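You operate a simulated robot arm through the tools that you are given. There is no shell and no other tool.

The job below is to be done with a simulated two-armed robot. You get a single attempt, and the scene is never put back.

JOB
Rinse the orange funnel in the drain bowl with jar 72's water.
Fine: jar emptied, nearly all of it through the funnel; jar and funnel go back to their places. Set down upright: what you pick out.
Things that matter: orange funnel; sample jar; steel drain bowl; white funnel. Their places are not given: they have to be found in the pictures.

The check looks at the end state, three seconds after you hand in, the way a careful person would. Anything else that was tipped, shoved, dropped, spilled or broken makes it a failure.

ROBOT AND FRAMES
Two 6-joint arms with fingered hands on one trunk that stands fixed in place. Base frame: the origin is at the foot of the trunk, x ahead of it, y to its left, z up. Readings come in m, degrees, newtons and seconds.
The left shoulder is at [0.02, 0.157, 0.829], the right one opposite. With the tool pointing down near the work surface each hand reaches from about 0.1 to 0.82 m from the base axis, measured 20 degrees to its own side. Payload 4.1 kg a hand.
The TCP of each hand is the grasp point between the finger pads, 0.033 m short of the fingertips. In the tool frame z runs along the fingers and y along their closing line. The gripper opens to 0.112 m; its body begins 0.039 m behind the TCP. The gripper is a hand of 4 fingers: y runs from the thumb to the fingers, the wrist lies at [-0.016, -0.118, -0.2] in the tool frame, and closing takes about 1.5 s.
Orientation is that of the tool frame in the base frame, as [roll, pitch, yaw] about the fixed x, y, z axes, in that order (R = Rz(yaw) Ry(pitch) Rx(roll)). With the fingers straight down and the wrist toward the robot, the tool's x, y and z point along [0, 1, 0], [1, 0, 0] and [0, 0, -1] of the base frame.

CONTROLS
- The arms move only by the tool play_rows. It takes "left_motion", "right_motion" or both (then of equal length, played together; a hand with none holds still); each is a list of rows, each an object of numbers (a shift or turn left out is 0, a gripper value left out holds the last): "x", "y", "z": the shift along the base's x, y, z in m; "wx", "wy", "wz": the turn, a rotation vector about the base's x, y, z in degrees. In form: [{"x": .., "y": .., "z": .., "wx": .., "wy": .., "wz": ..}, ...]. A call has 1 to 20 rows; each row shifts and turns the commanded pose from where the row before left it. "left_fingers" and "right_fingers" are, for a hand that has rows, the closure, from 0 (fully open) to 1 (shut), set as the call begins (left out, the last holds). A row lasts 0.2 s, in which the tool goes at most 0.05 m and 8.6 degrees; a call with a longer step from one row to the next is refused whole, and so is a gripper value outside its range. A pose out of reach is approached as far as the arm can. The call stops where the force on the tool passes 40 N (or 10 N more than at its start, if that is more) or the arm is blocked; 0.2 s more then pass. The fingers move at their own pace (about 0.072 m/s each) and stop on an object; they squeeze with about 28 N. The grip force told is the motor's: it shows also when the fingers shut on nothing. Time passes only in rows, and 0.2 s behind the last, so rows that do not move let the fingers close. The reply holds the time, the measured pose of the TCP, the force on the tool along the base axes, the opening and the grip force, in the units named above and with some noise, with the torque about the TCP (base axes, N m) and any sound that the robot's microphone picked up, and new pictures: "pictures" is both (left out), scene, wrist or none (wrist: the cameras of the hands that moved).
- Cameras (640 x 400 px; columns grow to the right, rows downward): "scene" is now at [0.0574, -0.0119, 1.4693]; the picture's right is [-0.15, -0.99, 0.00], its down [-0.51, 0.08, -0.86] and it looks along [0.85, -0.13, -0.51] (base axes); focal length 341 px, centre (320, 200). "left" rides on the left gripper at [-0.066, -0.089, -0.13] in its tool frame; the picture's right is [-0.79, -0.29, 0.54], its down [0.55, -0.71, 0.44] and it looks along [0.26, 0.64, 0.72] (tool axes); focal length 247 px, centre (320, 200). "right" rides on the right gripper at [0.066, -0.089, -0.13] in its tool frame; the picture's right is [-0.79, 0.29, -0.54], its down [-0.55, -0.71, 0.44] and it looks along [-0.26, 0.64, 0.72] (tool axes); focal length 247 px, centre (320, 200).
- curl_fingers(index, middle, ring, thumb_bend, thumb_turn, hand): sets how far each is bent, from 0 (flat) to 1 (curled in); at 0.3 the hand is open as for a grip, at 0.7 the pads meet at the TCP. One left out holds its place. A second passes; each finger stops where it meets its share of the squeeze, and holds until it gets a number again. A gripper value or a shape takes the hand back. It gives what a move gives, with no picture; readings hold the bend of each and the force on the fingers (four entries, about 0 where the hand has none), thumb and palm. thumb_turn goes from beside the hand (0) to across from the fingers (1), as for a grip.
- hand_shape(shape, hand): the hand has 4 fingers and takes this shape, open, in about a second: jaw (thumb against the fingers, like two jaws); tri (thumb and two fingers); tip (a fingertip pinch); poke (one finger out to press); point (the index stretched); flat (the hand flat); cup (the hand cupped); fist (a fist). The gripper value then closes the fingers along that shape, each until it touches; the sizes above hold for jaw. It gives what a move gives, with no picture.
- head_to(pan, tilt): turns the head with the scene camera to pan (to the left, within 86 degrees either way) and tilt (down, from -29 to 69), counted from straight ahead of the robot. It gives what a move gives, and a new picture of the scene camera.
- probe_pixels(camera, pixels): there is no depth. For up to 12 entries [column, row, z] of the newest picture of that camera ("zoom" is the newest enlarged one), the place [x, y] in the base frame at which the ray of that pixel passes the height z, good to about 0.003 m. No time passes.
- zoom(camera, box): a new picture of the part [left, top, right, bottom] of that camera's present view, enlarged. No time passes.
- sign_off(): hands the job in; it is judged then, once.

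Unless the task says otherwise, let go and move clear before handing in.

The tools are called after "Call:" as a command line: name --argument value ..., lists and objects as JSON in quotes. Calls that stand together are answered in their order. play_rows: Moves the arms, as the interface text tells. Its arguments: {"type":"object","properties":{"left_motion":{"type":"array"},"left_fingers":{"type":"number"},"right_motion":{"type":"array"},"right_fingers":{"type":"number"},"pictures":{"type":"string","enum":["both","scene","wrist","none"]}},"required":[]} The other tools are called the same way: hand_shape (shape, hand) gives the hand a shape; curl_fingers (index, middle, ring, thumb_bend, thumb_turn, hand) moves the fingers one by one; head_to (pan, tilt) turns the head that bears the scene camera; probe_pixels (camera, pixels) gives the place at which the rays of pixels pass given heights; zoom (camera, box) takes an enlarged picture of a part of a camera's view; sign_off () hands the job in.

At the start:

```text
clock: 0.0
left_ee_pos: [0.3092, 0.0849, 1.2984]
left_ee_rot: [-179.9, 0.0, 82.9]
left_force: [-0.5, -0.6, -0.3]
left_wrist_torque: [-0.02, -0.03, 0.02]
left_finger_gap: 0.1113
left_gripper_force: 0.1
left_shape: jaw
left_bend: [0.3, 0.3, 0.3, 0.3, 0.98]
left_finger forces: [0.0, 0.0, 0.0, 0.0, 0.0, 0.1]
right_ee_pos: [0.3943, -0.2424, 1.2653]
right_ee_rot: [-180.0, -0.1, 83.0]
right_force: [0.1, 0.1, 0.8]
right_wrist_torque: [0.01, 0.0, 0.02]
right_finger_gap: 0.1115
right_gripper_force: 0.1
right_shape: jaw
right_bend: [0.3, 0.3, 0.3, 0.3, 0.98]
right_finger forces: [0.0, 0.0, 0.0, 0.1, 0.0, 0.1]
head pan, tilt (commanded): [-8.5, 30.8]
```

scene: 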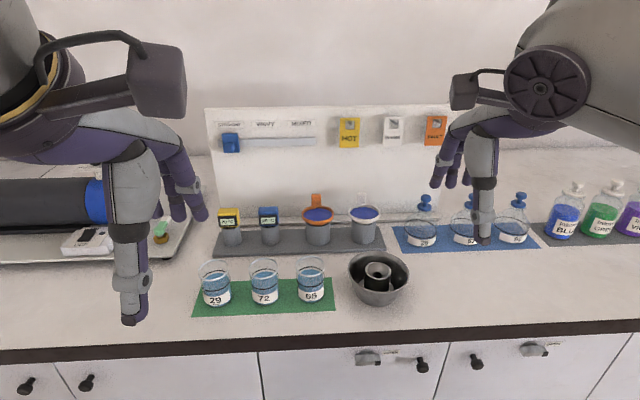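
right: 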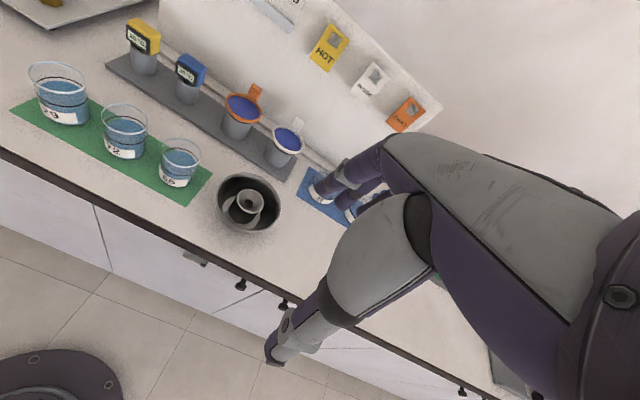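
left: 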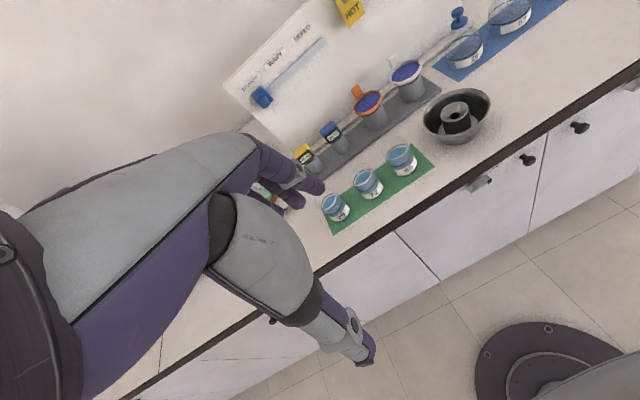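

The scene picture shows three jars on a green mat (29 at (216,285), 72 at (264,283), 68 at (310,280)), the steel bowl with an inner ring at (378,277), an orange funnel in a holder at (318,218) and a white one at (364,218). I'll zoom in to see the details before moving.

Call:
zoom --camera "scene" --box '[190, 180, 420, 324]'

Call:
zoom --camera "right" --box '[0, 0, 320, 240]'

Call:
zoom --camera "left" --box '[290, 40, 520, 240]'

```text
2.78 times, centred on (305, 252) of scene
```

zoom: 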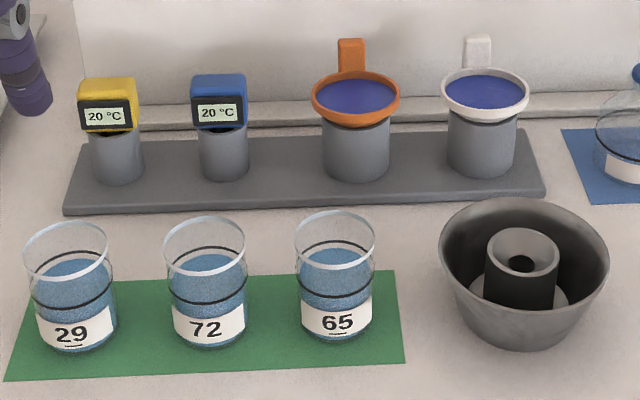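

```text
1.67 times, centred on (160, 120) of right
```

zoom: 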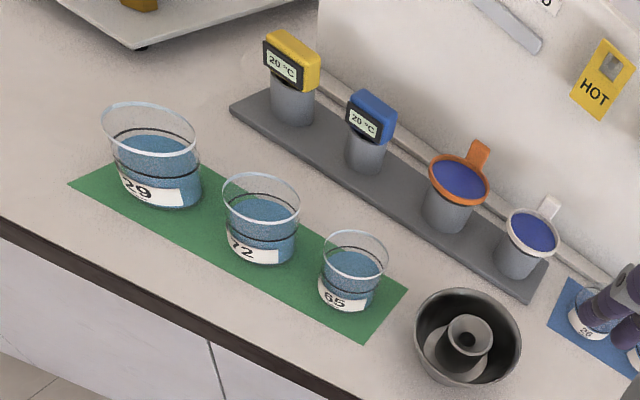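

```text
2.00 times, centred on (405, 140) of left
```

zoom: 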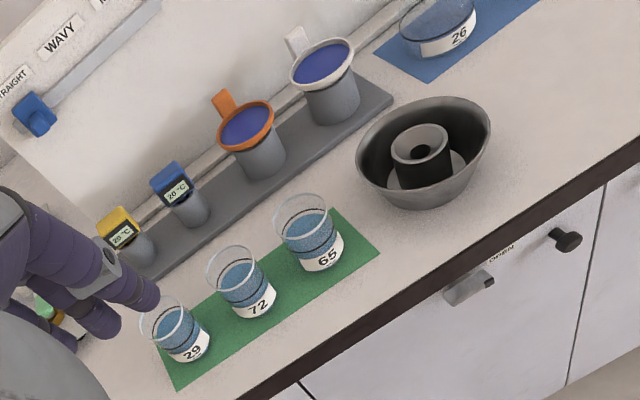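

The zooms show the bowl has a socket stand for a funnel and each funnel has an upright tab behind it. I'll find the table height by matching the mat corners across cameras.

Call:
probe_pixels --camera "scene" --pixels '[[334.9, 310.3, 0.8], [334.9, 310.3, 0.9], [334.9, 310.3, 1.0], [332.7, 277.2, 0.8], [332.7, 277.2, 0.9], [332.7, 277.2, 1.0]]'

Call:
probe_pixels --camera "right" --pixels '[[184, 205, 0.8], [184, 205, 0.9], [184, 205, 1.0], [213.3, 173.3, 0.8], [213.3, 173.3, 0.9], [213.3, 173.3, 1.0]]'

Call:
probe_pixels --camera "left" --pixels '[[434.5, 165.5, 0.8], [434.5, 165.5, 0.9], [434.5, 165.5, 1.0], [412.5, 143, 0.8], [412.5, 143, 0.9], [412.5, 143, 1.0]]'

```text
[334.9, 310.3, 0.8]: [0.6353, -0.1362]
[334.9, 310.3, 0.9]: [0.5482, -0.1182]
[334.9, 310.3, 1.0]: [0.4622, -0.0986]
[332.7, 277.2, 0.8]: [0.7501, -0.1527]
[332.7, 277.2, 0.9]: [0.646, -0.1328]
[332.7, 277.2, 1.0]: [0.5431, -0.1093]
```

```text
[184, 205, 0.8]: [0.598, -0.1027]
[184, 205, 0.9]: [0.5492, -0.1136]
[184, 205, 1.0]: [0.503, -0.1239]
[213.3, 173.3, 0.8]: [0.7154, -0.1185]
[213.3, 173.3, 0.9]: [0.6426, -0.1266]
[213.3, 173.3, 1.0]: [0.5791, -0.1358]
```

```text
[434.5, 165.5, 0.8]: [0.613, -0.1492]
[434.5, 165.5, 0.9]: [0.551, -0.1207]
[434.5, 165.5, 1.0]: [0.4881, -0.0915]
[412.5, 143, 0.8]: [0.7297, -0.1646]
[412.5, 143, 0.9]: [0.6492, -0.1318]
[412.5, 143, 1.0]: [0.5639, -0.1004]
```

The three cameras agree on a table height of about 0.90 m. Now I'll take tight zooms of each object for measurement.

Call:
zoom --camera "scene" --box '[224, 250, 304, 310]'

Call:
zoom --camera "scene" --box '[280, 185, 400, 260]'

Call:
zoom --camera "scene" --box '[330, 240, 430, 315]'

```text
6.67 times, centred on (264, 280) of scene
```

zoom: 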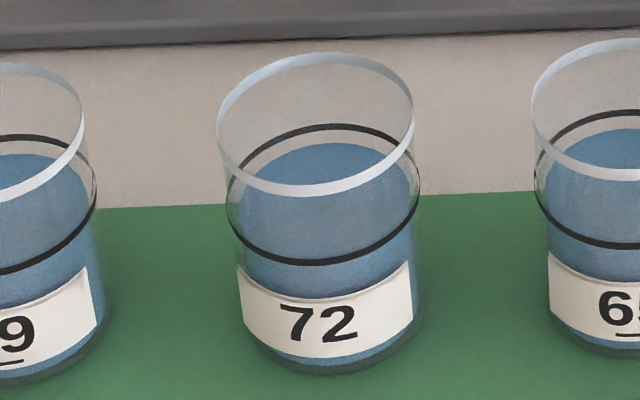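

```text
5.33 times, centred on (340, 222) of scene
```

zoom: 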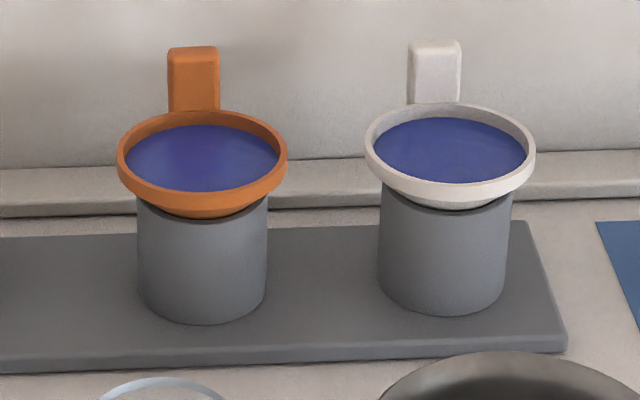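

```text
5.33 times, centred on (380, 278) of scene
```

zoom: 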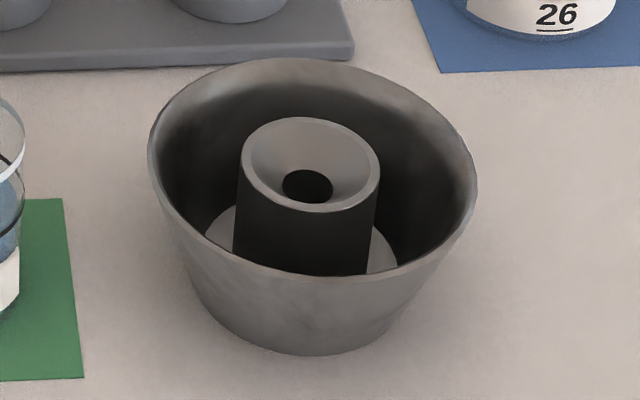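

I need stereo estimates of heights, so I'll zoom the wrist cameras on the jar, the funnel and the bowl.

Call:
zoom --camera "right" --box '[80, 80, 180, 180]'

Call:
zoom --camera "left" --box '[320, 130, 420, 230]'

Call:
zoom --camera "right" --box '[200, 70, 320, 170]'

Call:
zoom --camera "left" --box '[330, 50, 440, 140]'

Call:
zoom --camera "right" --box '[200, 160, 300, 240]'

Call:
zoom --camera "left" --box '[410, 75, 510, 155]'

```text
4.00 times, centred on (130, 130) of right
```

zoom: 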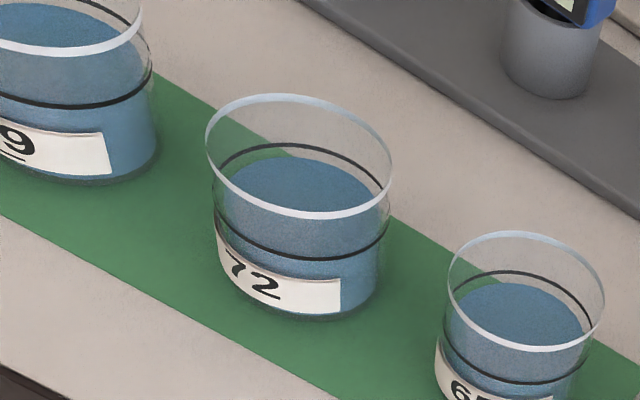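

```text
4.00 times, centred on (370, 180) of left
```

zoom: 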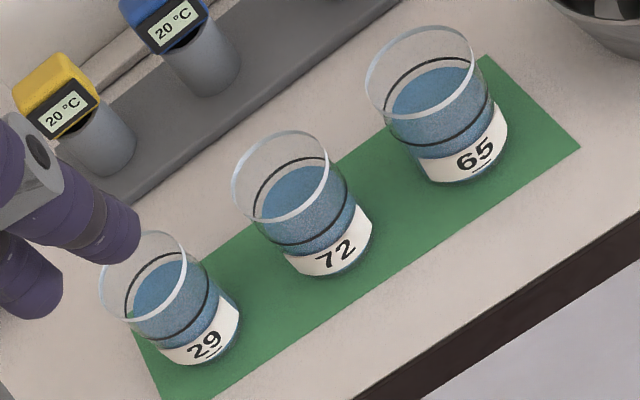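

```text
4.00 times, centred on (260, 120) of right
```

zoom: 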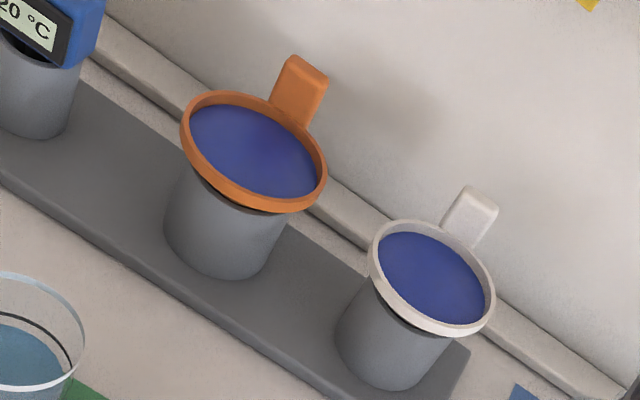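

```text
4.44 times, centred on (385, 95) of left
```

zoom: 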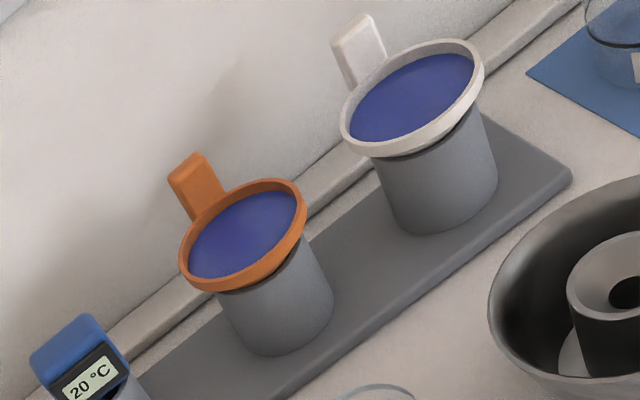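

```text
5.00 times, centred on (250, 200) of right
```

zoom: 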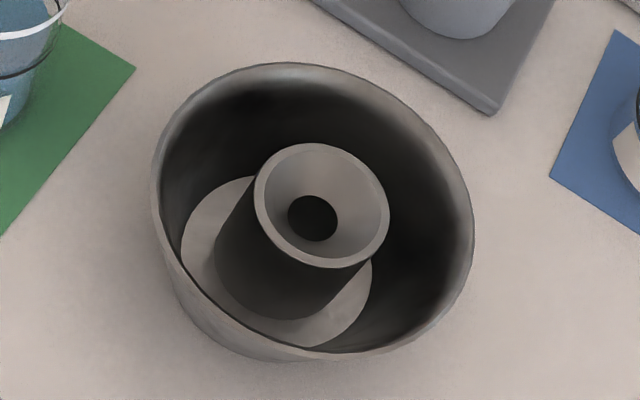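

```text
5.00 times, centred on (460, 115) of left
```

zoom: 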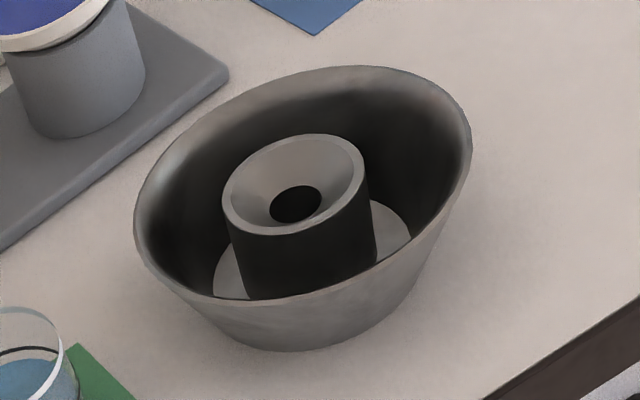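

I've picked the rim centres of the jar, funnel, bowl and socket in all three views. Now I'll triangulate them by probing at several heights.

Call:
probe_pixels --camera "scene" --pixels '[[263.25, 268.75, 0.96], [263.25, 268.75, 1.0], [317.86, 213.93, 0.98], [317.86, 213.93, 1.04], [316.2, 193.3, 1.0], [316.2, 193.3, 1.08], [378.7, 271.8, 0.95], [378.7, 271.8, 1.0], [378.3, 271.4, 0.95], [378.3, 271.4, 1.0], [264.75, 305.9, 0.9], [321, 245, 0.92]]'

Call:
probe_pixels --camera "right" --pixels '[[124.75, 119, 0.96], [124.75, 119, 1.0], [243.5, 107.5, 0.98], [243.5, 107.5, 1.04], [255.75, 85.5, 1.0], [255.75, 85.5, 1.08], [248.4, 201.6, 0.95], [248.4, 201.6, 1.0], [250.4, 201, 0.95], [250.4, 201, 1.0]]'

Call:
probe_pixels --camera "left" --pixels '[[360.25, 173.75, 0.96], [360.25, 173.75, 1.0], [367.66, 102.88, 0.98], [367.66, 102.88, 1.04], [354.6, 87.1, 1.0], [354.6, 87.1, 1.08], [456.6, 111.4, 0.95], [456.6, 111.4, 1.0], [454.8, 111.8, 0.95], [454.8, 111.8, 1.0]]'

```text
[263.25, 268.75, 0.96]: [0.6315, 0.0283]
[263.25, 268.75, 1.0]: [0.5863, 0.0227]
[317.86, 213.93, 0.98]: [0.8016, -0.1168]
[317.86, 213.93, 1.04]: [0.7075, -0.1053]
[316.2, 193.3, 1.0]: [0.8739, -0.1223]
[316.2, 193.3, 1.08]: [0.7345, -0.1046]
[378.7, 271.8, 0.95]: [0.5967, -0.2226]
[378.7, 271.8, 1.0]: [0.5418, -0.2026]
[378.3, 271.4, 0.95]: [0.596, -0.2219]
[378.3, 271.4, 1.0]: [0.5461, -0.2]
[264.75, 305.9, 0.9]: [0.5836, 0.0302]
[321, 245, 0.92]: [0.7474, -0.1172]
```

```text
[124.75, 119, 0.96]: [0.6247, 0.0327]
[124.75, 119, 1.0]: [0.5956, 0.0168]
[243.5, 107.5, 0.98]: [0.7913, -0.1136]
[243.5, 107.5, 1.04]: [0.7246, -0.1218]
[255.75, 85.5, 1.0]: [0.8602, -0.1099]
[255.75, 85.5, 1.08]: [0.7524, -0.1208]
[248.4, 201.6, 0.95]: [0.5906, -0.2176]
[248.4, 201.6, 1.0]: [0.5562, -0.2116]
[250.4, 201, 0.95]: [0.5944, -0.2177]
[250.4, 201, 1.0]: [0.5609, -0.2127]
```

```text
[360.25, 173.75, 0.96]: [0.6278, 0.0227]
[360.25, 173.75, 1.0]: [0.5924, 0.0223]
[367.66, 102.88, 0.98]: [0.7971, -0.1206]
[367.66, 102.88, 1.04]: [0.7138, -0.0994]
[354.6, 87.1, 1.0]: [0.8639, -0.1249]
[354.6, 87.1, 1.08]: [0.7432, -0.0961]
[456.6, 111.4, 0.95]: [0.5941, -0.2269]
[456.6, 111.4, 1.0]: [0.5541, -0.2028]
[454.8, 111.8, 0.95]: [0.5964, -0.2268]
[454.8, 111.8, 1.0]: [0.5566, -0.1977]
```

Triangulation gives these positions:

| Item | Position |
|---|---|
| Jar 72 | about (0.612, 0.025), rim z 0.977 |
| Funnel rim centre | about (0.769, -0.114, 1.0) |
| Funnel tab top | about (0.82, -0.115, 1.03) |
| Bowl | about (0.58, -0.217), rim 0.966 |

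Next I'll check the tab thickness and the gap to the board behind it, and tilt the head to look from a different angle.

Call:
zoom --camera "right" --box '[230, 75, 300, 125]'

Call:
zoom --camera "scene" --box '[295, 105, 465, 225]'

Call:
zoom --camera "right" --box '[260, 0, 450, 140]'

Call:
zoom --camera "left" --box '[345, 75, 400, 115]'

```text
8.00 times, centred on (265, 100) of right
```

zoom: 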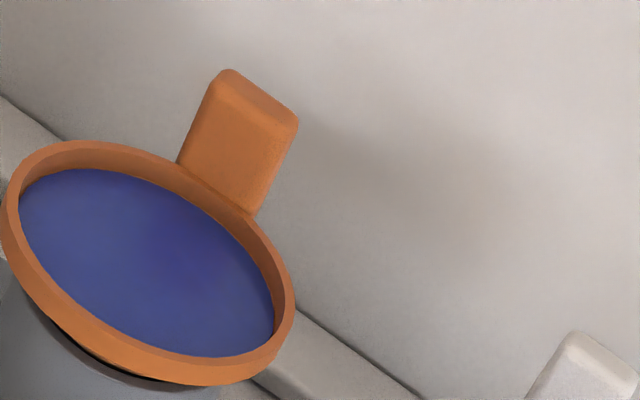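

```text
3.33 times, centred on (380, 165) of scene
```

zoom: 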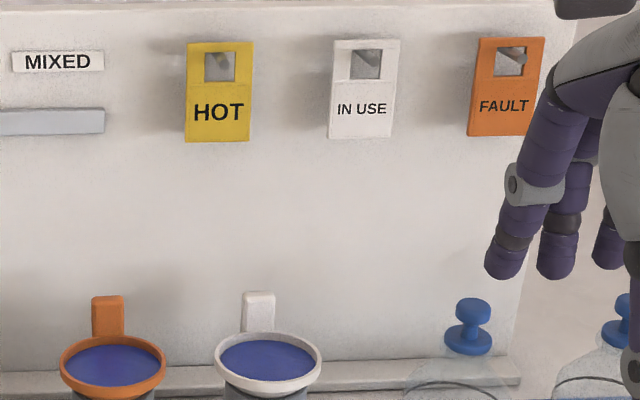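

```text
2.86 times, centred on (355, 70) of right
```

zoom: 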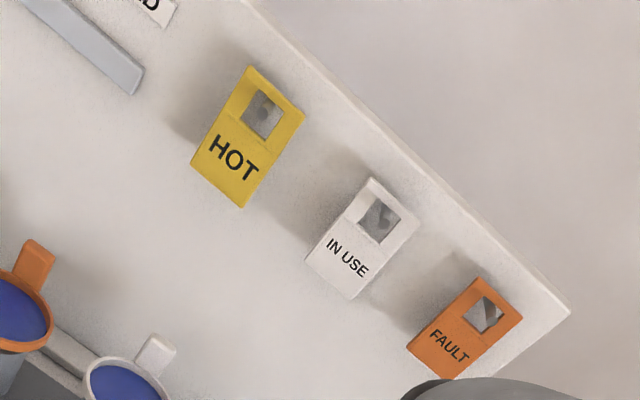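

```text
10.00 times, centred on (372, 95) of left
```

zoom: 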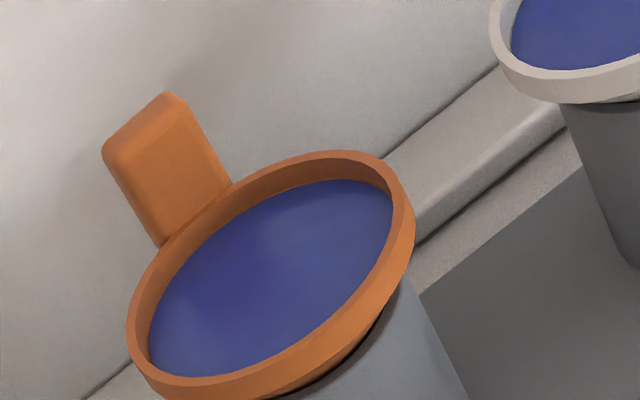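

I'll triangulate the HOT tag and the ledge line to get the board plane, and the tab's top corners for its width.

Call:
probe_pixels --camera "scene" --pixels '[[339.8, 147.3, 1.05], [339.8, 147.3, 1.15], [358.7, 147.3, 1.05], [358.7, 147.3, 1.15], [336.25, 223.5, 0.9], [336.25, 215.4, 0.92], [312.5, 194, 1.03], [320.5, 194, 1.03], [316.5, 197, 1.03]]'

Call:
probe_pixels --camera "right" --pixels '[[309.9, 57.1, 1.05], [309.9, 57.1, 1.15], [328.1, 72.4, 1.05], [328.1, 72.4, 1.15], [253.1, 83.8, 1.03], [262.1, 89.8, 1.03], [251.9, 85.5, 1.03], [261.1, 91.2, 1.03]]'

Call:
probe_pixels --camera "left" --pixels '[[350.4, 90, 1.03], [357.5, 84.4, 1.03], [351.5, 92, 1.03], [359, 86, 1.03]]'

```text
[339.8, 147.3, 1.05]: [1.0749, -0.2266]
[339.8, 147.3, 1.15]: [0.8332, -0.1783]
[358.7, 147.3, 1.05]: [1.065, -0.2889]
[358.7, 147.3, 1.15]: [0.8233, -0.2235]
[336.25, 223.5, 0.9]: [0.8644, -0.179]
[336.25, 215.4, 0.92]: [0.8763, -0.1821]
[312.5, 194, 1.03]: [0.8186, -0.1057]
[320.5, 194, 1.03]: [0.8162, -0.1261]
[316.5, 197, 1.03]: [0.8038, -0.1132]
```

```text
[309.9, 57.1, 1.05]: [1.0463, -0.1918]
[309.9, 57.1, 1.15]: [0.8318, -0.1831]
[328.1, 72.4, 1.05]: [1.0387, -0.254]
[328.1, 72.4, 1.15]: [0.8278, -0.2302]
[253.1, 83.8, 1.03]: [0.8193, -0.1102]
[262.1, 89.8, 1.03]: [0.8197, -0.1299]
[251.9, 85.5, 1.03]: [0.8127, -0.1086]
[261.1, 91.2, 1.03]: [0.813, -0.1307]
```

```text
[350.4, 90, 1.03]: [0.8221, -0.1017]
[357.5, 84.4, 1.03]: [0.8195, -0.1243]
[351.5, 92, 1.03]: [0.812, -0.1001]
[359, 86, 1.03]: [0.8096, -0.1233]
```

The tab is about 23 mm wide and 10 mm thick at x 0.811–0.822, and the board is about 6 cm behind it, so fingers fit behind if partly closed. I'll park the left arm out to the left and bring the right hand forward, half closed, to test reach above the tab.

Call:
play_rows --left_motion '[{"y": 0.045}, {"y": 0.045}, {"y": 0.045}, {"y": 0.045}, {"y": 0.045}, {"y": 0.02}, {}, {}]' --right_motion '[{"x": 0.045, "y": 0.015, "wz": 3.5}, {"x": 0.045, "y": 0.015, "wz": 3.5}, {"x": 0.045, "y": 0.015}, {"x": 0.045, "y": 0.015}, {"x": 0.045, "y": 0.015}, {"x": 0.045, "y": 0.015}, {"x": 0.04, "y": 0.015}, {"x": 0.0, "y": 0.02}]' --right_fingers 0.6

```text
clock: 1.8
left_ee_pos: [0.3111, 0.3296, 1.2959]
left_ee_rot: [-180.0, 0.0, 82.9]
left_force: [-0.3, -0.7, -0.7]
left_wrist_torque: [0.03, -0.02, 0.0]
left_finger_gap: 0.1117
left_gripper_force: 0.0
left_shape: jaw
left_bend: [0.3, 0.3, 0.3, 0.3, 0.98]
left_finger forces: [0.1, 0.1, 0.0, 0.1, 0.0, 0.1]
right_ee_pos: [0.6171, -0.1384, 1.2381]
right_ee_rot: [179.9, -0.1, 89.9]
right_force: [0.7, -1.3, 0.6]
right_wrist_torque: [0.03, -0.02, 0.01]
right_finger_gap: 0.045
right_gripper_force: 0.0
right_shape: jaw
right_bend: [0.76, 0.49, 0.46, 0.73, 1.0]
right_finger forces: [0.1, 0.0, 0.0, 0.0, 0.1, 0.0]
right hand out of reach, approached as far as the arm can: row 5, 6, 7
head pan, tilt (commanded): [-8.5, 30.8]
```

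scene: 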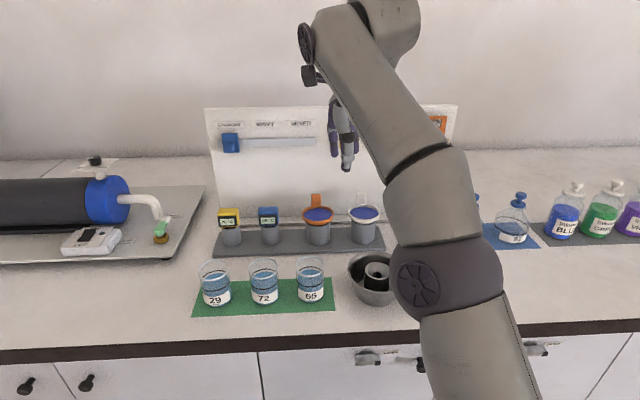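
right: 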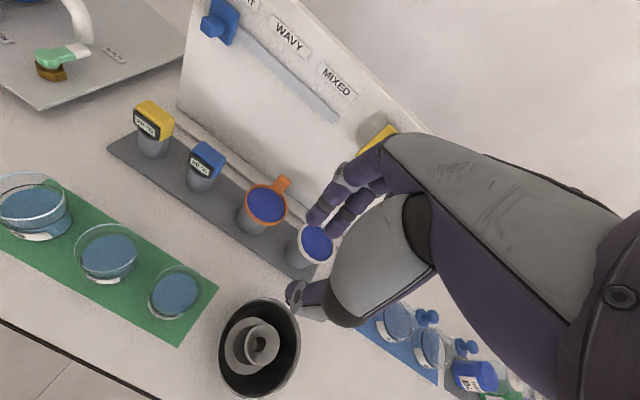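
left: 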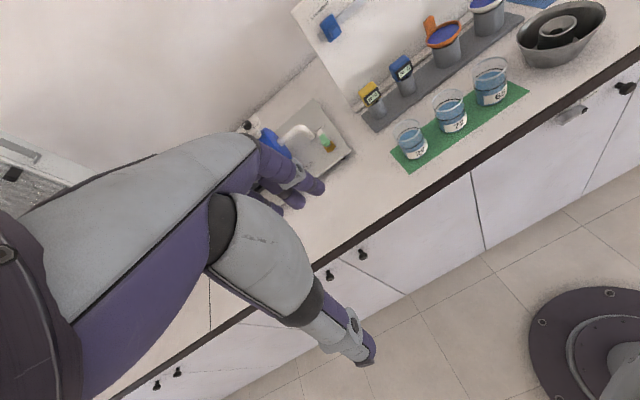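

With the tool straight down the arm stops at x 0.617 at this height, which implies a wrist reach of about 0.775 m. The tab should be reachable at z≈1.045 with about 10° of forward tilt. I'll zoom on the hand to understand the finger geometry.

Call:
zoom --camera "right" --box '[240, 120, 480, 340]'

Call:
zoom --camera "scene" --box '[280, 60, 420, 200]'

```text
1.82 times, centred on (360, 230) of right
```

zoom: 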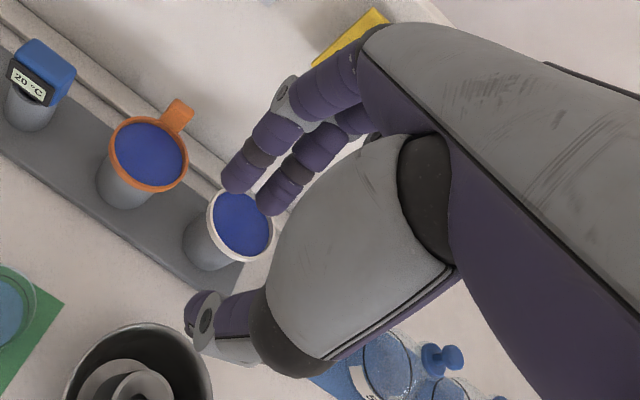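

```text
2.86 times, centred on (350, 130) of scene
```

zoom: 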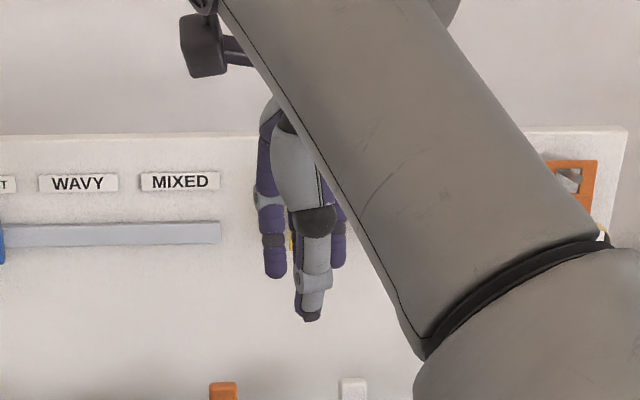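

I'll back off a little to see how the commanded pose was kept after being out of reach, and close the jaw on nothing to see how the finger pads meet.

Call:
play_rows --right_motion '[{"x": -0.05}, {"x": -0.05}, {"x": -0.05}, {"x": -0.05}, {}, {}, {}, {}]' --right_fingers 1.0 --pictures "wrist"

```text
clock: 3.6
left_ee_pos: [0.3109, 0.33, 1.2965]
left_ee_rot: [180.0, 0.1, 82.9]
left_force: [0.1, 0.3, -0.7]
left_wrist_torque: [0.0, 0.0, 0.05]
left_finger_gap: 0.1118
left_gripper_force: 0.0
left_shape: jaw
left_bend: [0.3, 0.3, 0.3, 0.3, 0.98]
left_finger forces: [0.0, 0.0, 0.0, 0.1, 0.1, 0.0]
right_ee_pos: [0.4164, -0.1362, 1.2396]
right_ee_rot: [-180.0, -0.1, 89.9]
right_force: [0.0, 0.0, 0.0]
right_wrist_torque: [0.03, 0.0, -0.01]
right_finger_gap: 0.0
right_gripper_force: 27.9
right_shape: jaw
right_bend: [0.7, 0.7, 0.7, 0.5, 1.0]
right_finger forces: [0.0, 0.0, 0.0, 0.1, 0.0, 0.0]
head pan, tilt (commanded): [-8.5, 30.8]
```

right: 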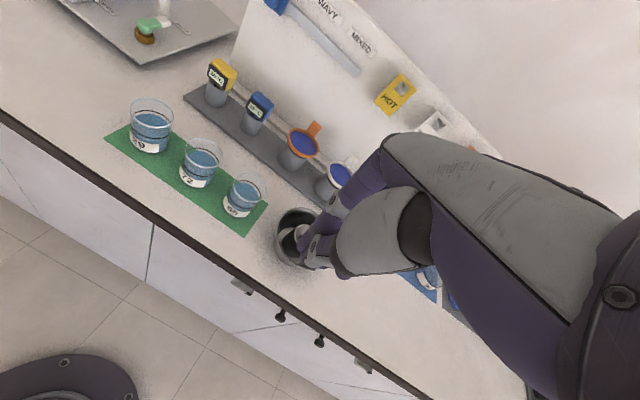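

The command is clipped to the reached pose (now at x 0.416), so moves stay relative to the measured pose. I'll look closely at the closed jaw.

Call:
zoom --camera "right" --box '[270, 130, 470, 290]'

Call:
head_to --pan -15 --tilt 28

```text
2.50 times, centred on (370, 210) of right
```

zoom: 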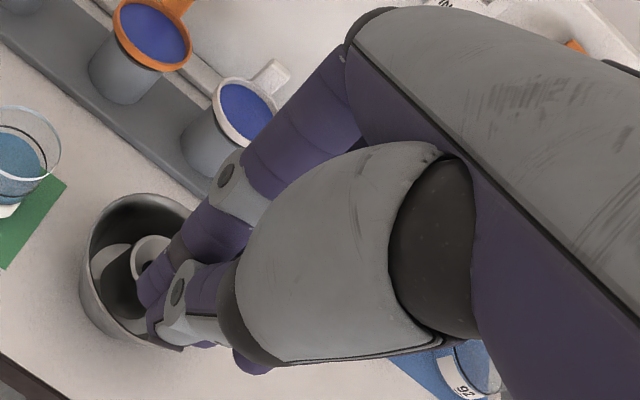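

```text
clock: 4.3
left_ee_pos: [0.3103, 0.3307, 1.2965]
left_ee_rot: [180.0, 0.0, 82.9]
left_force: [-0.1, -1.1, -1.1]
left_wrist_torque: [-0.01, -0.02, 0.01]
left_finger_gap: 0.1117
left_gripper_force: 0.0
left_shape: jaw
left_bend: [0.3, 0.3, 0.3, 0.3, 0.98]
left_finger forces: [0.0, 0.0, 0.0, 0.0, 0.1, 0.0]
right_ee_pos: [0.4172, -0.1351, 1.2381]
right_ee_rot: [180.0, 0.0, 90.0]
right_force: [-0.6, -0.6, -1.1]
right_wrist_torque: [-0.01, 0.01, 0.0]
right_finger_gap: 0.0002
right_gripper_force: 27.5
right_shape: jaw
right_bend: [0.7, 0.7, 0.7, 0.5, 1.0]
right_finger forces: [0.0, 0.0, 0.0, 0.0, 0.0, 0.1]
head pan, tilt (commanded): [-15.0, 28.0]
```

scene: 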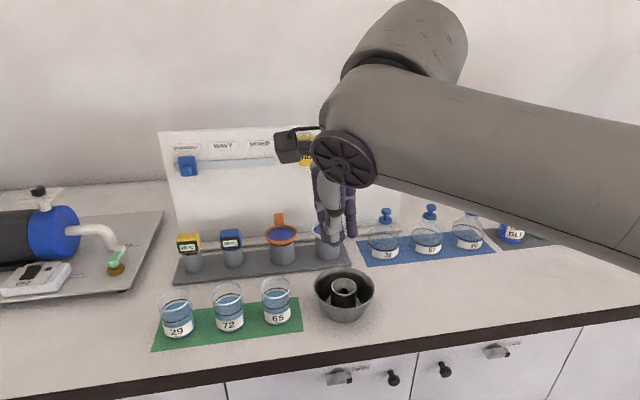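

The jaw closes with three fingers against the thumb, roughly parallel. Before touching anything I'll rehearse the jar grasp and pour orientations in free air with the right hand, starting with fingers pointing forward and 30° below horizontal.

Call:
play_rows --right_motion '[{"x": 0.01, "y": 0.015, "z": -0.005, "wz": 7.5}, {"x": 0.01, "y": 0.015, "z": -0.005, "wz": 7.5}, {"x": 0.01, "y": 0.015, "z": -0.005, "wz": 7.5}, {"x": 0.01, "y": 0.015, "z": -0.005, "wz": 7.5}, {"x": 0.01, "y": 0.015, "z": -0.005, "wz": 7.5}, {"x": 0.01, "y": 0.015, "z": -0.005, "wz": 7.5}, {"x": 0.01, "y": 0.015, "z": -0.005, "wz": 7.5}, {"x": 0.01, "y": 0.015, "z": -0.005, "wz": 7.5}, {"wx": -3.75, "wy": -6.495}, {"wx": -3.75, "wy": -6.495}, {"wx": -3.75, "wy": -6.495}, {"wx": -3.75, "wy": -6.495}, {"wx": -3.75, "wy": -6.495}, {"wx": -3.75, "wy": -6.495}, {"wx": -3.75, "wy": -6.495}, {"wx": -3.75, "wy": -6.495}]' --right_fingers 0.25

```text
clock: 7.7
left_ee_pos: [0.3101, 0.3305, 1.2974]
left_ee_rot: [-179.9, -0.1, 82.9]
left_force: [-0.2, -0.4, -0.5]
left_wrist_torque: [0.01, 0.02, 0.01]
left_finger_gap: 0.1115
left_gripper_force: 0.0
left_shape: jaw
left_bend: [0.3, 0.3, 0.3, 0.3, 0.98]
left_finger forces: [0.1, 0.0, 0.0, 0.1, 0.0, 0.1]
right_ee_pos: [0.4973, -0.0182, 1.1988]
right_ee_rot: [179.8, 60.0, 149.8]
right_force: [0.9, -0.6, 0.2]
right_wrist_torque: [0.0, 0.0, -0.03]
right_finger_gap: 0.0837
right_gripper_force: 0.0
right_shape: jaw
right_bend: [0.26, 0.35, 0.33, 0.56, 0.99]
right_finger forces: [0.1, 0.1, 0.1, 0.0, 0.0, 0.0]
head pan, tilt (commanded): [-15.0, 28.0]
```

scene: 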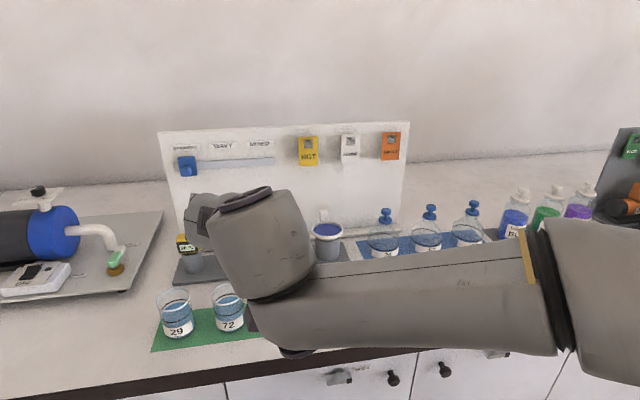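
right: 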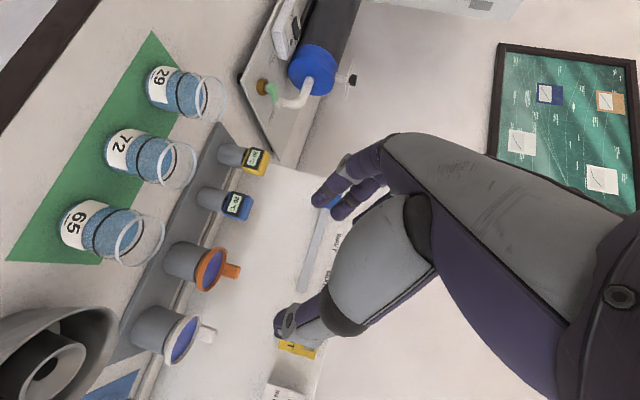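

That orientation is reachable. Next I'll rehearse the pour at a safe height: shift toward the bowl, swing the heading by -45°, then pitch forward 105°.

Call:
play_rows --right_motion '[{"x": 0.0135, "y": -0.0237, "wz": -7.5}, {"x": 0.0135, "y": -0.0237, "wz": -7.5}, {"x": 0.0135, "y": -0.0237, "wz": -7.5}, {"x": 0.0135, "y": -0.0237, "wz": -7.5}, {"x": 0.0135, "y": -0.0237, "wz": -7.5}, {"x": 0.0135, "y": -0.0237, "wz": -7.5}, {"wx": 7.244, "wy": 1.941}, {"wx": 7.244, "wy": 1.941}, {"wx": 7.244, "wy": 1.941}, {"wx": 7.244, "wy": 1.941}, {"wx": 7.244, "wy": 1.941}, {"wx": 7.244, "wy": 1.941}, {"wx": 7.244, "wy": 1.941}, {"wx": 7.244, "wy": 1.941}, {"wx": 7.244, "wy": 1.941}, {"wx": 7.244, "wy": 1.941}, {"wx": 7.244, "wy": 1.941}, {"wx": 7.244, "wy": 1.941}, {"wx": 7.244, "wy": 1.941}, {"wx": 7.244, "wy": 1.941}]'

```text
clock: 11.9
left_ee_pos: [0.3096, 0.3301, 1.2964]
left_ee_rot: [-180.0, 0.0, 82.9]
left_force: [-0.3, -0.2, 0.0]
left_wrist_torque: [-0.01, 0.01, 0.04]
left_finger_gap: 0.1115
left_gripper_force: 0.0
left_shape: jaw
left_bend: [0.3, 0.3, 0.3, 0.3, 0.98]
left_finger forces: [0.1, 0.0, 0.0, 0.1, 0.0, 0.0]
right_ee_pos: [0.5794, -0.1602, 1.1989]
right_ee_rot: [180.0, -45.1, 104.9]
right_force: [-1.4, 0.2, 0.5]
right_wrist_torque: [0.0, -0.01, -0.02]
right_finger_gap: 0.0841
right_gripper_force: 0.0
right_shape: jaw
right_bend: [0.26, 0.35, 0.33, 0.56, 0.99]
right_finger forces: [0.0, 0.0, 0.0, 0.0, 0.0, 0.1]
head pan, tilt (commanded): [-15.0, 28.0]
```

scene: 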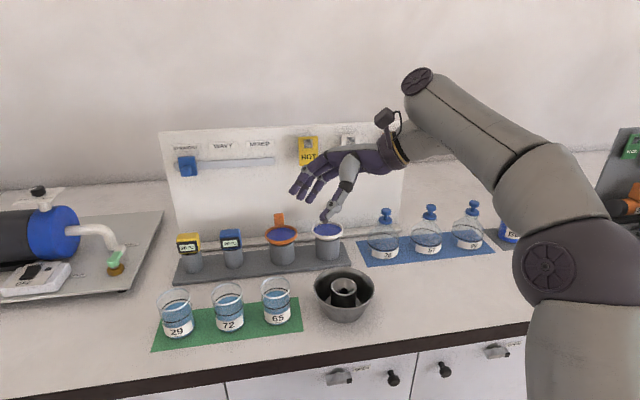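
right: 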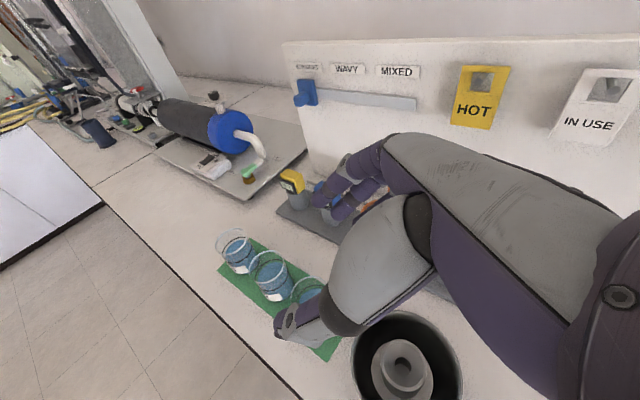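

The whole pour sweep is reachable. This view shows the hand well, so I'll zoom in to judge its thickness.

Call:
zoom --camera "scene" --box '[270, 90, 430, 240]'

Call:
zoom --camera "scene" --box '[140, 210, 400, 360]'

```text
2.67 times, centred on (350, 165) of scene
```

zoom: 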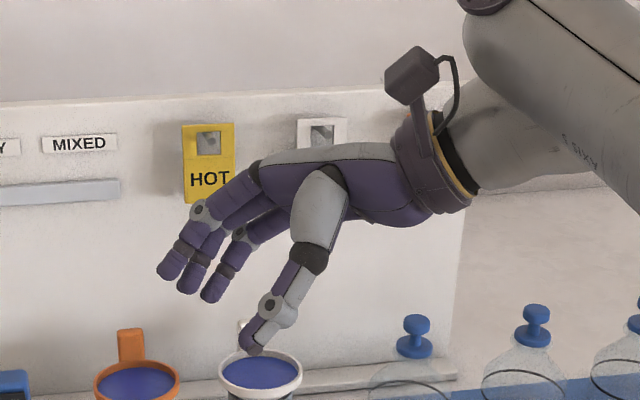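

```text
2.46 times, centred on (270, 285) of scene
```

zoom: 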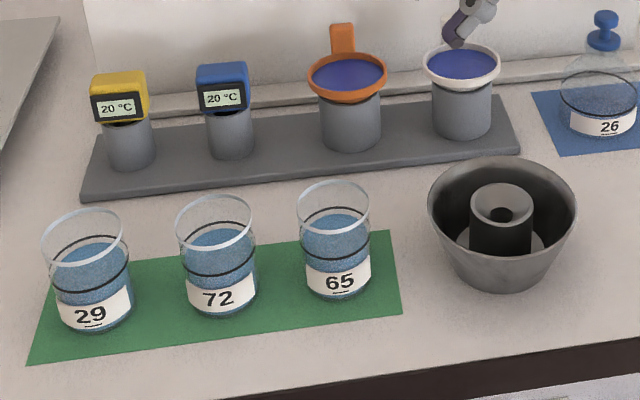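

The hand is human-like and slim enough. I'll re-orient to tool-down with 10° of forward tilt, half close, and hover in front of the orange tab at about (0.70, -0.115, 1.12).

Call:
play_rows --right_motion '[{"wx": -7.244, "wy": -1.941}, {"wx": -7.244, "wy": -1.941}, {"wx": -7.244, "wy": -1.941}, {"wx": -7.244, "wy": -1.941}, {"wx": -7.244, "wy": -1.941}, {"wx": -7.244, "wy": -1.941}, {"x": 0.03, "y": 0.011, "z": -0.02, "wz": -7.5}, {"x": 0.03, "y": 0.011, "z": -0.02, "wz": -7.5}, {"x": 0.03, "y": 0.011, "z": -0.02, "wy": -5}, {"x": 0.031, "y": 0.012, "z": -0.019, "wy": -5}, {}]' --right_fingers 0.5

```text
clock: 14.3
left_ee_pos: [0.3112, 0.3305, 1.2963]
left_ee_rot: [180.0, 0.0, 82.9]
left_force: [-0.8, -0.1, 0.4]
left_wrist_torque: [0.03, 0.03, 0.03]
left_finger_gap: 0.112
left_gripper_force: 0.1
left_shape: jaw
left_bend: [0.3, 0.3, 0.3, 0.3, 0.98]
left_finger forces: [0.0, 0.0, 0.0, 0.1, 0.1, 0.1]
right_ee_pos: [0.6996, -0.1172, 1.1207]
right_ee_rot: [169.9, 0.0, 89.9]
right_force: [0.0, -0.1, -0.4]
right_wrist_torque: [0.03, 0.0, -0.01]
right_finger_gap: 0.0564
right_gripper_force: 0.0
right_shape: jaw
right_bend: [0.76, 0.44, 0.41, 0.7, 1.0]
right_finger forces: [0.0, 0.0, 0.0, 0.1, 0.0, 0.1]
head pan, tilt (commanded): [-15.0, 28.0]
```

scene: 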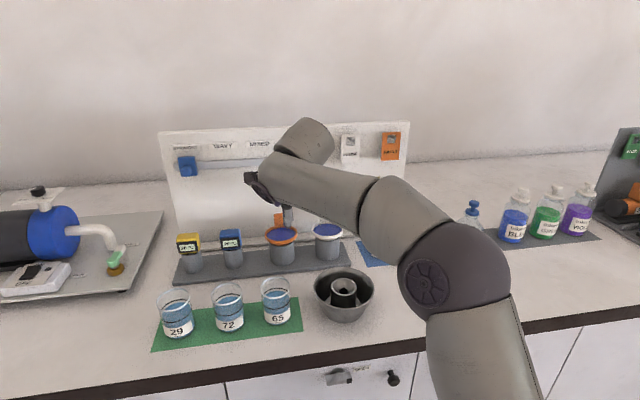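
right: 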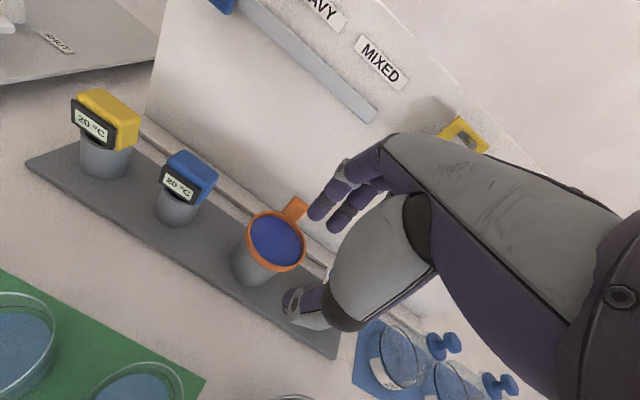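

The hand is at (0.70, -0.117, 1.12) with a 56 mm gap. I'll zoom with the wrist camera on the tab for a refined position.

Call:
zoom --camera "right" --box '[220, 180, 380, 340]'

Call:
zoom --camera "scene" --box '[240, 190, 360, 290]'

```text
2.50 times, centred on (300, 260) of right
```

zoom: 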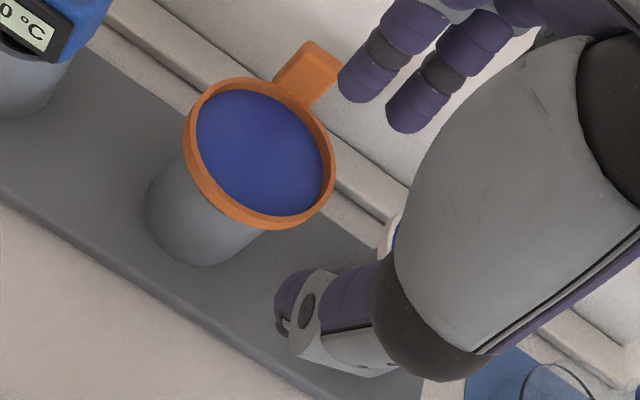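

```text
4.00 times, centred on (300, 240) of scene
```

zoom: 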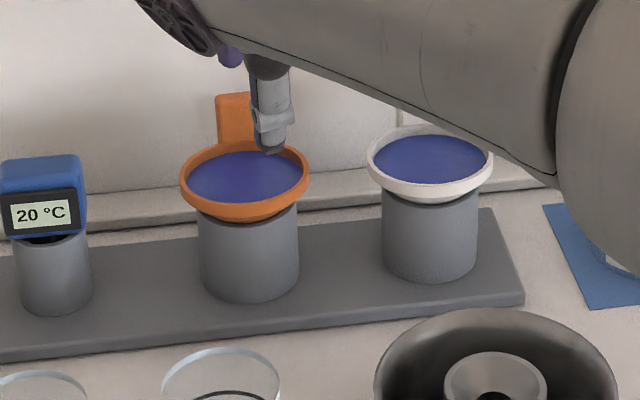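

Call:
probe_pixels --camera "right" --pixels '[[302.8, 200.8, 1.03], [302.8, 200.8, 1.02], [276, 241.2, 1.0], [276, 241.2, 0.99], [295.2, 196.4, 1.03], [309, 206, 1.03]]'

Call:
probe_pixels --camera "scene" --pixels '[[278.5, 213.8, 1.03], [281, 234.8, 1.0], [281, 234.8, 0.99], [274.2, 214.5, 1.03]]'

```text
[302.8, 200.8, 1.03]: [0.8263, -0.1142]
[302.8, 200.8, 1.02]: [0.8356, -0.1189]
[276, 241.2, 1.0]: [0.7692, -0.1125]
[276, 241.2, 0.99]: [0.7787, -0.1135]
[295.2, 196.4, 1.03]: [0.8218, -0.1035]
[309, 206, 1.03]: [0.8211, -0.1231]
```

```text
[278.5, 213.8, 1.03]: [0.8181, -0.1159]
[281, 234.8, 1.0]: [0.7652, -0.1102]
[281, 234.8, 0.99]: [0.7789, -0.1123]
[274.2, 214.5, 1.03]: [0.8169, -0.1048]
```

The funnel centre refines to about (0.768, -0.113), with the tab at about (0.817, -0.114). I'll narrow the gap to about 40 mm and move forward just above the tab in stages.

Call:
play_rows --right_motion '[{"x": 0.025, "y": 0.001, "z": -0.005}, {"x": 0.025, "y": 0.001, "z": -0.005}, {"x": 0.025, "y": 0.001, "z": -0.01}, {"x": 0.02, "z": -0.01}, {"x": 0.018, "z": -0.008}, {}]' --right_fingers 0.65

```text
clock: 15.7
left_ee_pos: [0.3106, 0.3306, 1.297]
left_ee_rot: [-180.0, 0.0, 82.9]
left_force: [0.2, -0.6, 0.3]
left_wrist_torque: [0.0, 0.02, 0.06]
left_finger_gap: 0.1118
left_gripper_force: 0.1
left_shape: jaw
left_bend: [0.3, 0.3, 0.3, 0.3, 0.98]
left_finger forces: [0.0, 0.1, 0.0, 0.1, 0.0, 0.0]
right_ee_pos: [0.7749, -0.1115, 1.0714]
right_ee_rot: [170.0, 0.0, 89.8]
right_force: [0.7, 0.0, -1.3]
right_wrist_torque: [0.0, 0.02, 0.03]
right_finger_gap: 0.0397
right_gripper_force: 0.0
right_shape: jaw
right_bend: [0.76, 0.51, 0.48, 0.73, 1.0]
right_finger forces: [0.0, 0.0, 0.1, 0.0, 0.1, 0.0]
right hand out of reach, approached as far as the arm can: row 3, 4, 5
head pan, tilt (commanded): [-15.0, 28.0]
```

scene: 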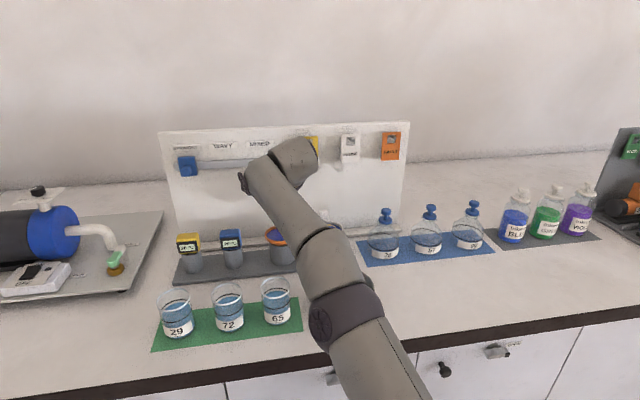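
right: 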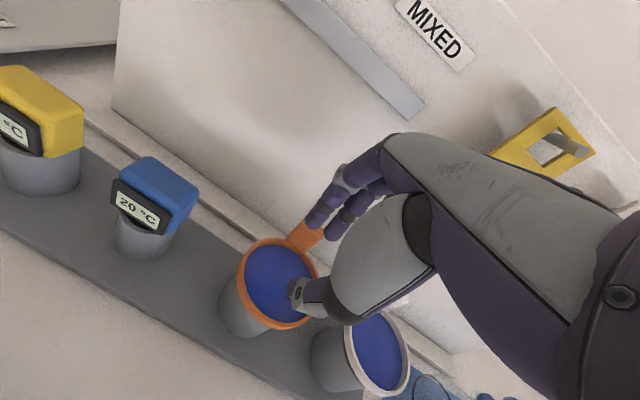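

The arm clipped at x 0.775, z 1.071 with 10° tilt, so I need more tilt to reach the tab. I'll increase the tilt to 25° while rising slightly, then push forward above the tab to find the limit.

Call:
play_rows --right_motion '[{"z": 0.005, "wy": -5}, {"z": 0.004, "wy": -5}, {"wy": -5}, {"x": 0.02}, {"x": 0.018}, {}]'

```text
clock: 17.1
left_ee_pos: [0.3098, 0.3303, 1.2967]
left_ee_rot: [180.0, 0.1, 82.9]
left_force: [-0.2, -0.4, -0.7]
left_wrist_torque: [0.02, -0.02, 0.02]
left_finger_gap: 0.1118
left_gripper_force: 0.0
left_shape: jaw
left_bend: [0.3, 0.3, 0.3, 0.3, 0.98]
left_finger forces: [0.1, 0.0, 0.1, 0.0, 0.1, 0.1]
right_ee_pos: [0.8228, -0.1037, 1.0976]
right_ee_rot: [155.0, 0.0, 89.9]
right_force: [-0.6, -0.3, -0.2]
right_wrist_torque: [0.0, -0.01, -0.03]
right_finger_gap: 0.0397
right_gripper_force: 0.1
right_shape: jaw
right_bend: [0.76, 0.51, 0.48, 0.73, 1.0]
right_finger forces: [0.1, 0.0, 0.1, 0.0, 0.1, 0.1]
right hand out of reach, approached as far as the arm can: row 1, 2, 3, 4, 5
head pan, tilt (commanded): [-15.0, 28.0]
```

scene: 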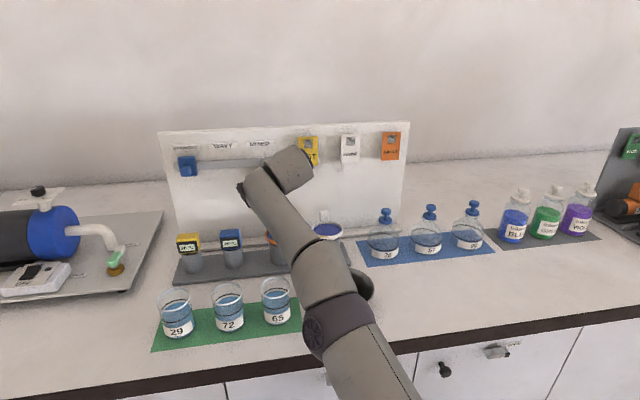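
right: 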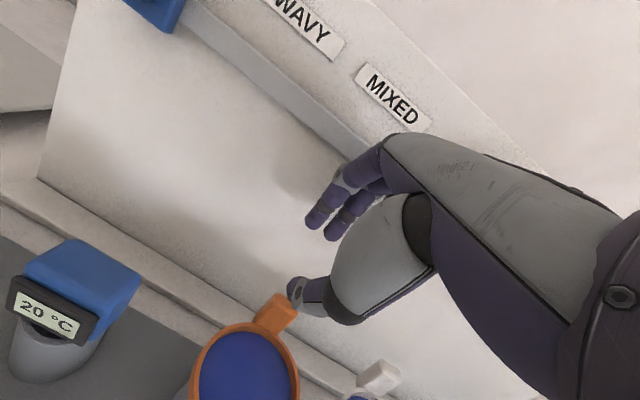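

With 25° tilt it reached (0.823, -0.104, 1.098), so the tab is within reach. I'll settle to about (0.813, -0.114, 1.078), with fingertips still above the tab, and look at the alignment.

Call:
play_rows --right_motion '[{"x": -0.005, "y": -0.005, "z": -0.01}, {"x": -0.005, "y": -0.005, "z": -0.01}, {}]' --pictures "wrist"

Call:
zoom --camera "right" --box '[180, 140, 440, 400]'

```text
clock: 17.9
left_ee_pos: [0.3107, 0.3303, 1.2977]
left_ee_rot: [-180.0, 0.0, 83.0]
left_force: [0.0, -0.5, 0.0]
left_wrist_torque: [-0.02, 0.02, 0.0]
left_finger_gap: 0.1119
left_gripper_force: 0.0
left_shape: jaw
left_bend: [0.3, 0.3, 0.3, 0.3, 0.98]
left_finger forces: [0.0, 0.0, 0.0, 0.0, 0.1, 0.0]
right_ee_pos: [0.8207, -0.1115, 1.0803]
right_ee_rot: [155.0, 0.0, 89.9]
right_force: [0.1, 0.6, 0.0]
right_wrist_torque: [0.04, -0.02, -0.02]
right_finger_gap: 0.0393
right_gripper_force: 0.1
right_shape: jaw
right_bend: [0.76, 0.51, 0.48, 0.73, 1.0]
right_finger forces: [0.0, 0.0, 0.0, 0.1, 0.0, 0.0]
right hand out of reach, approached as far as the arm can: row 2
head pan, tilt (commanded): [-15.0, 28.0]
```

right: 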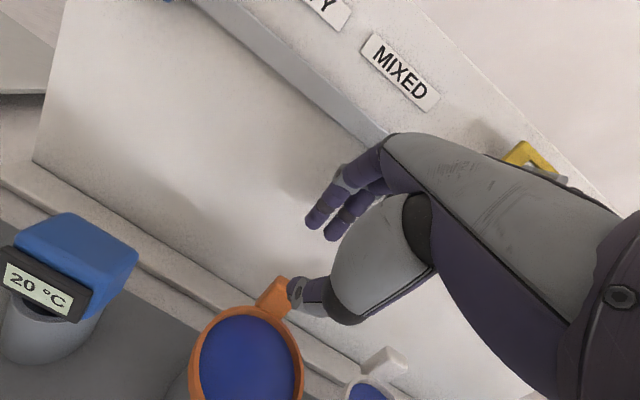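

```text
1.54 times, centred on (310, 270) of right
```

zoom: 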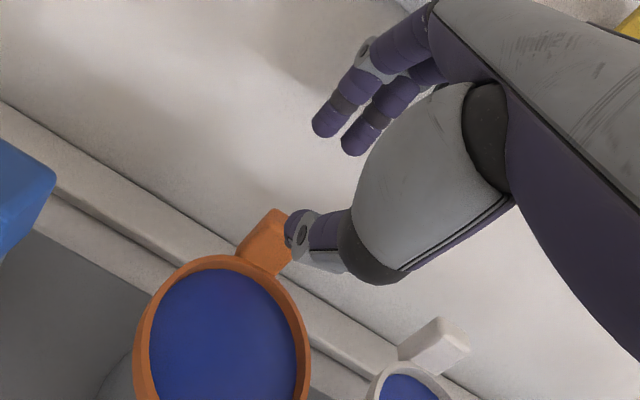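

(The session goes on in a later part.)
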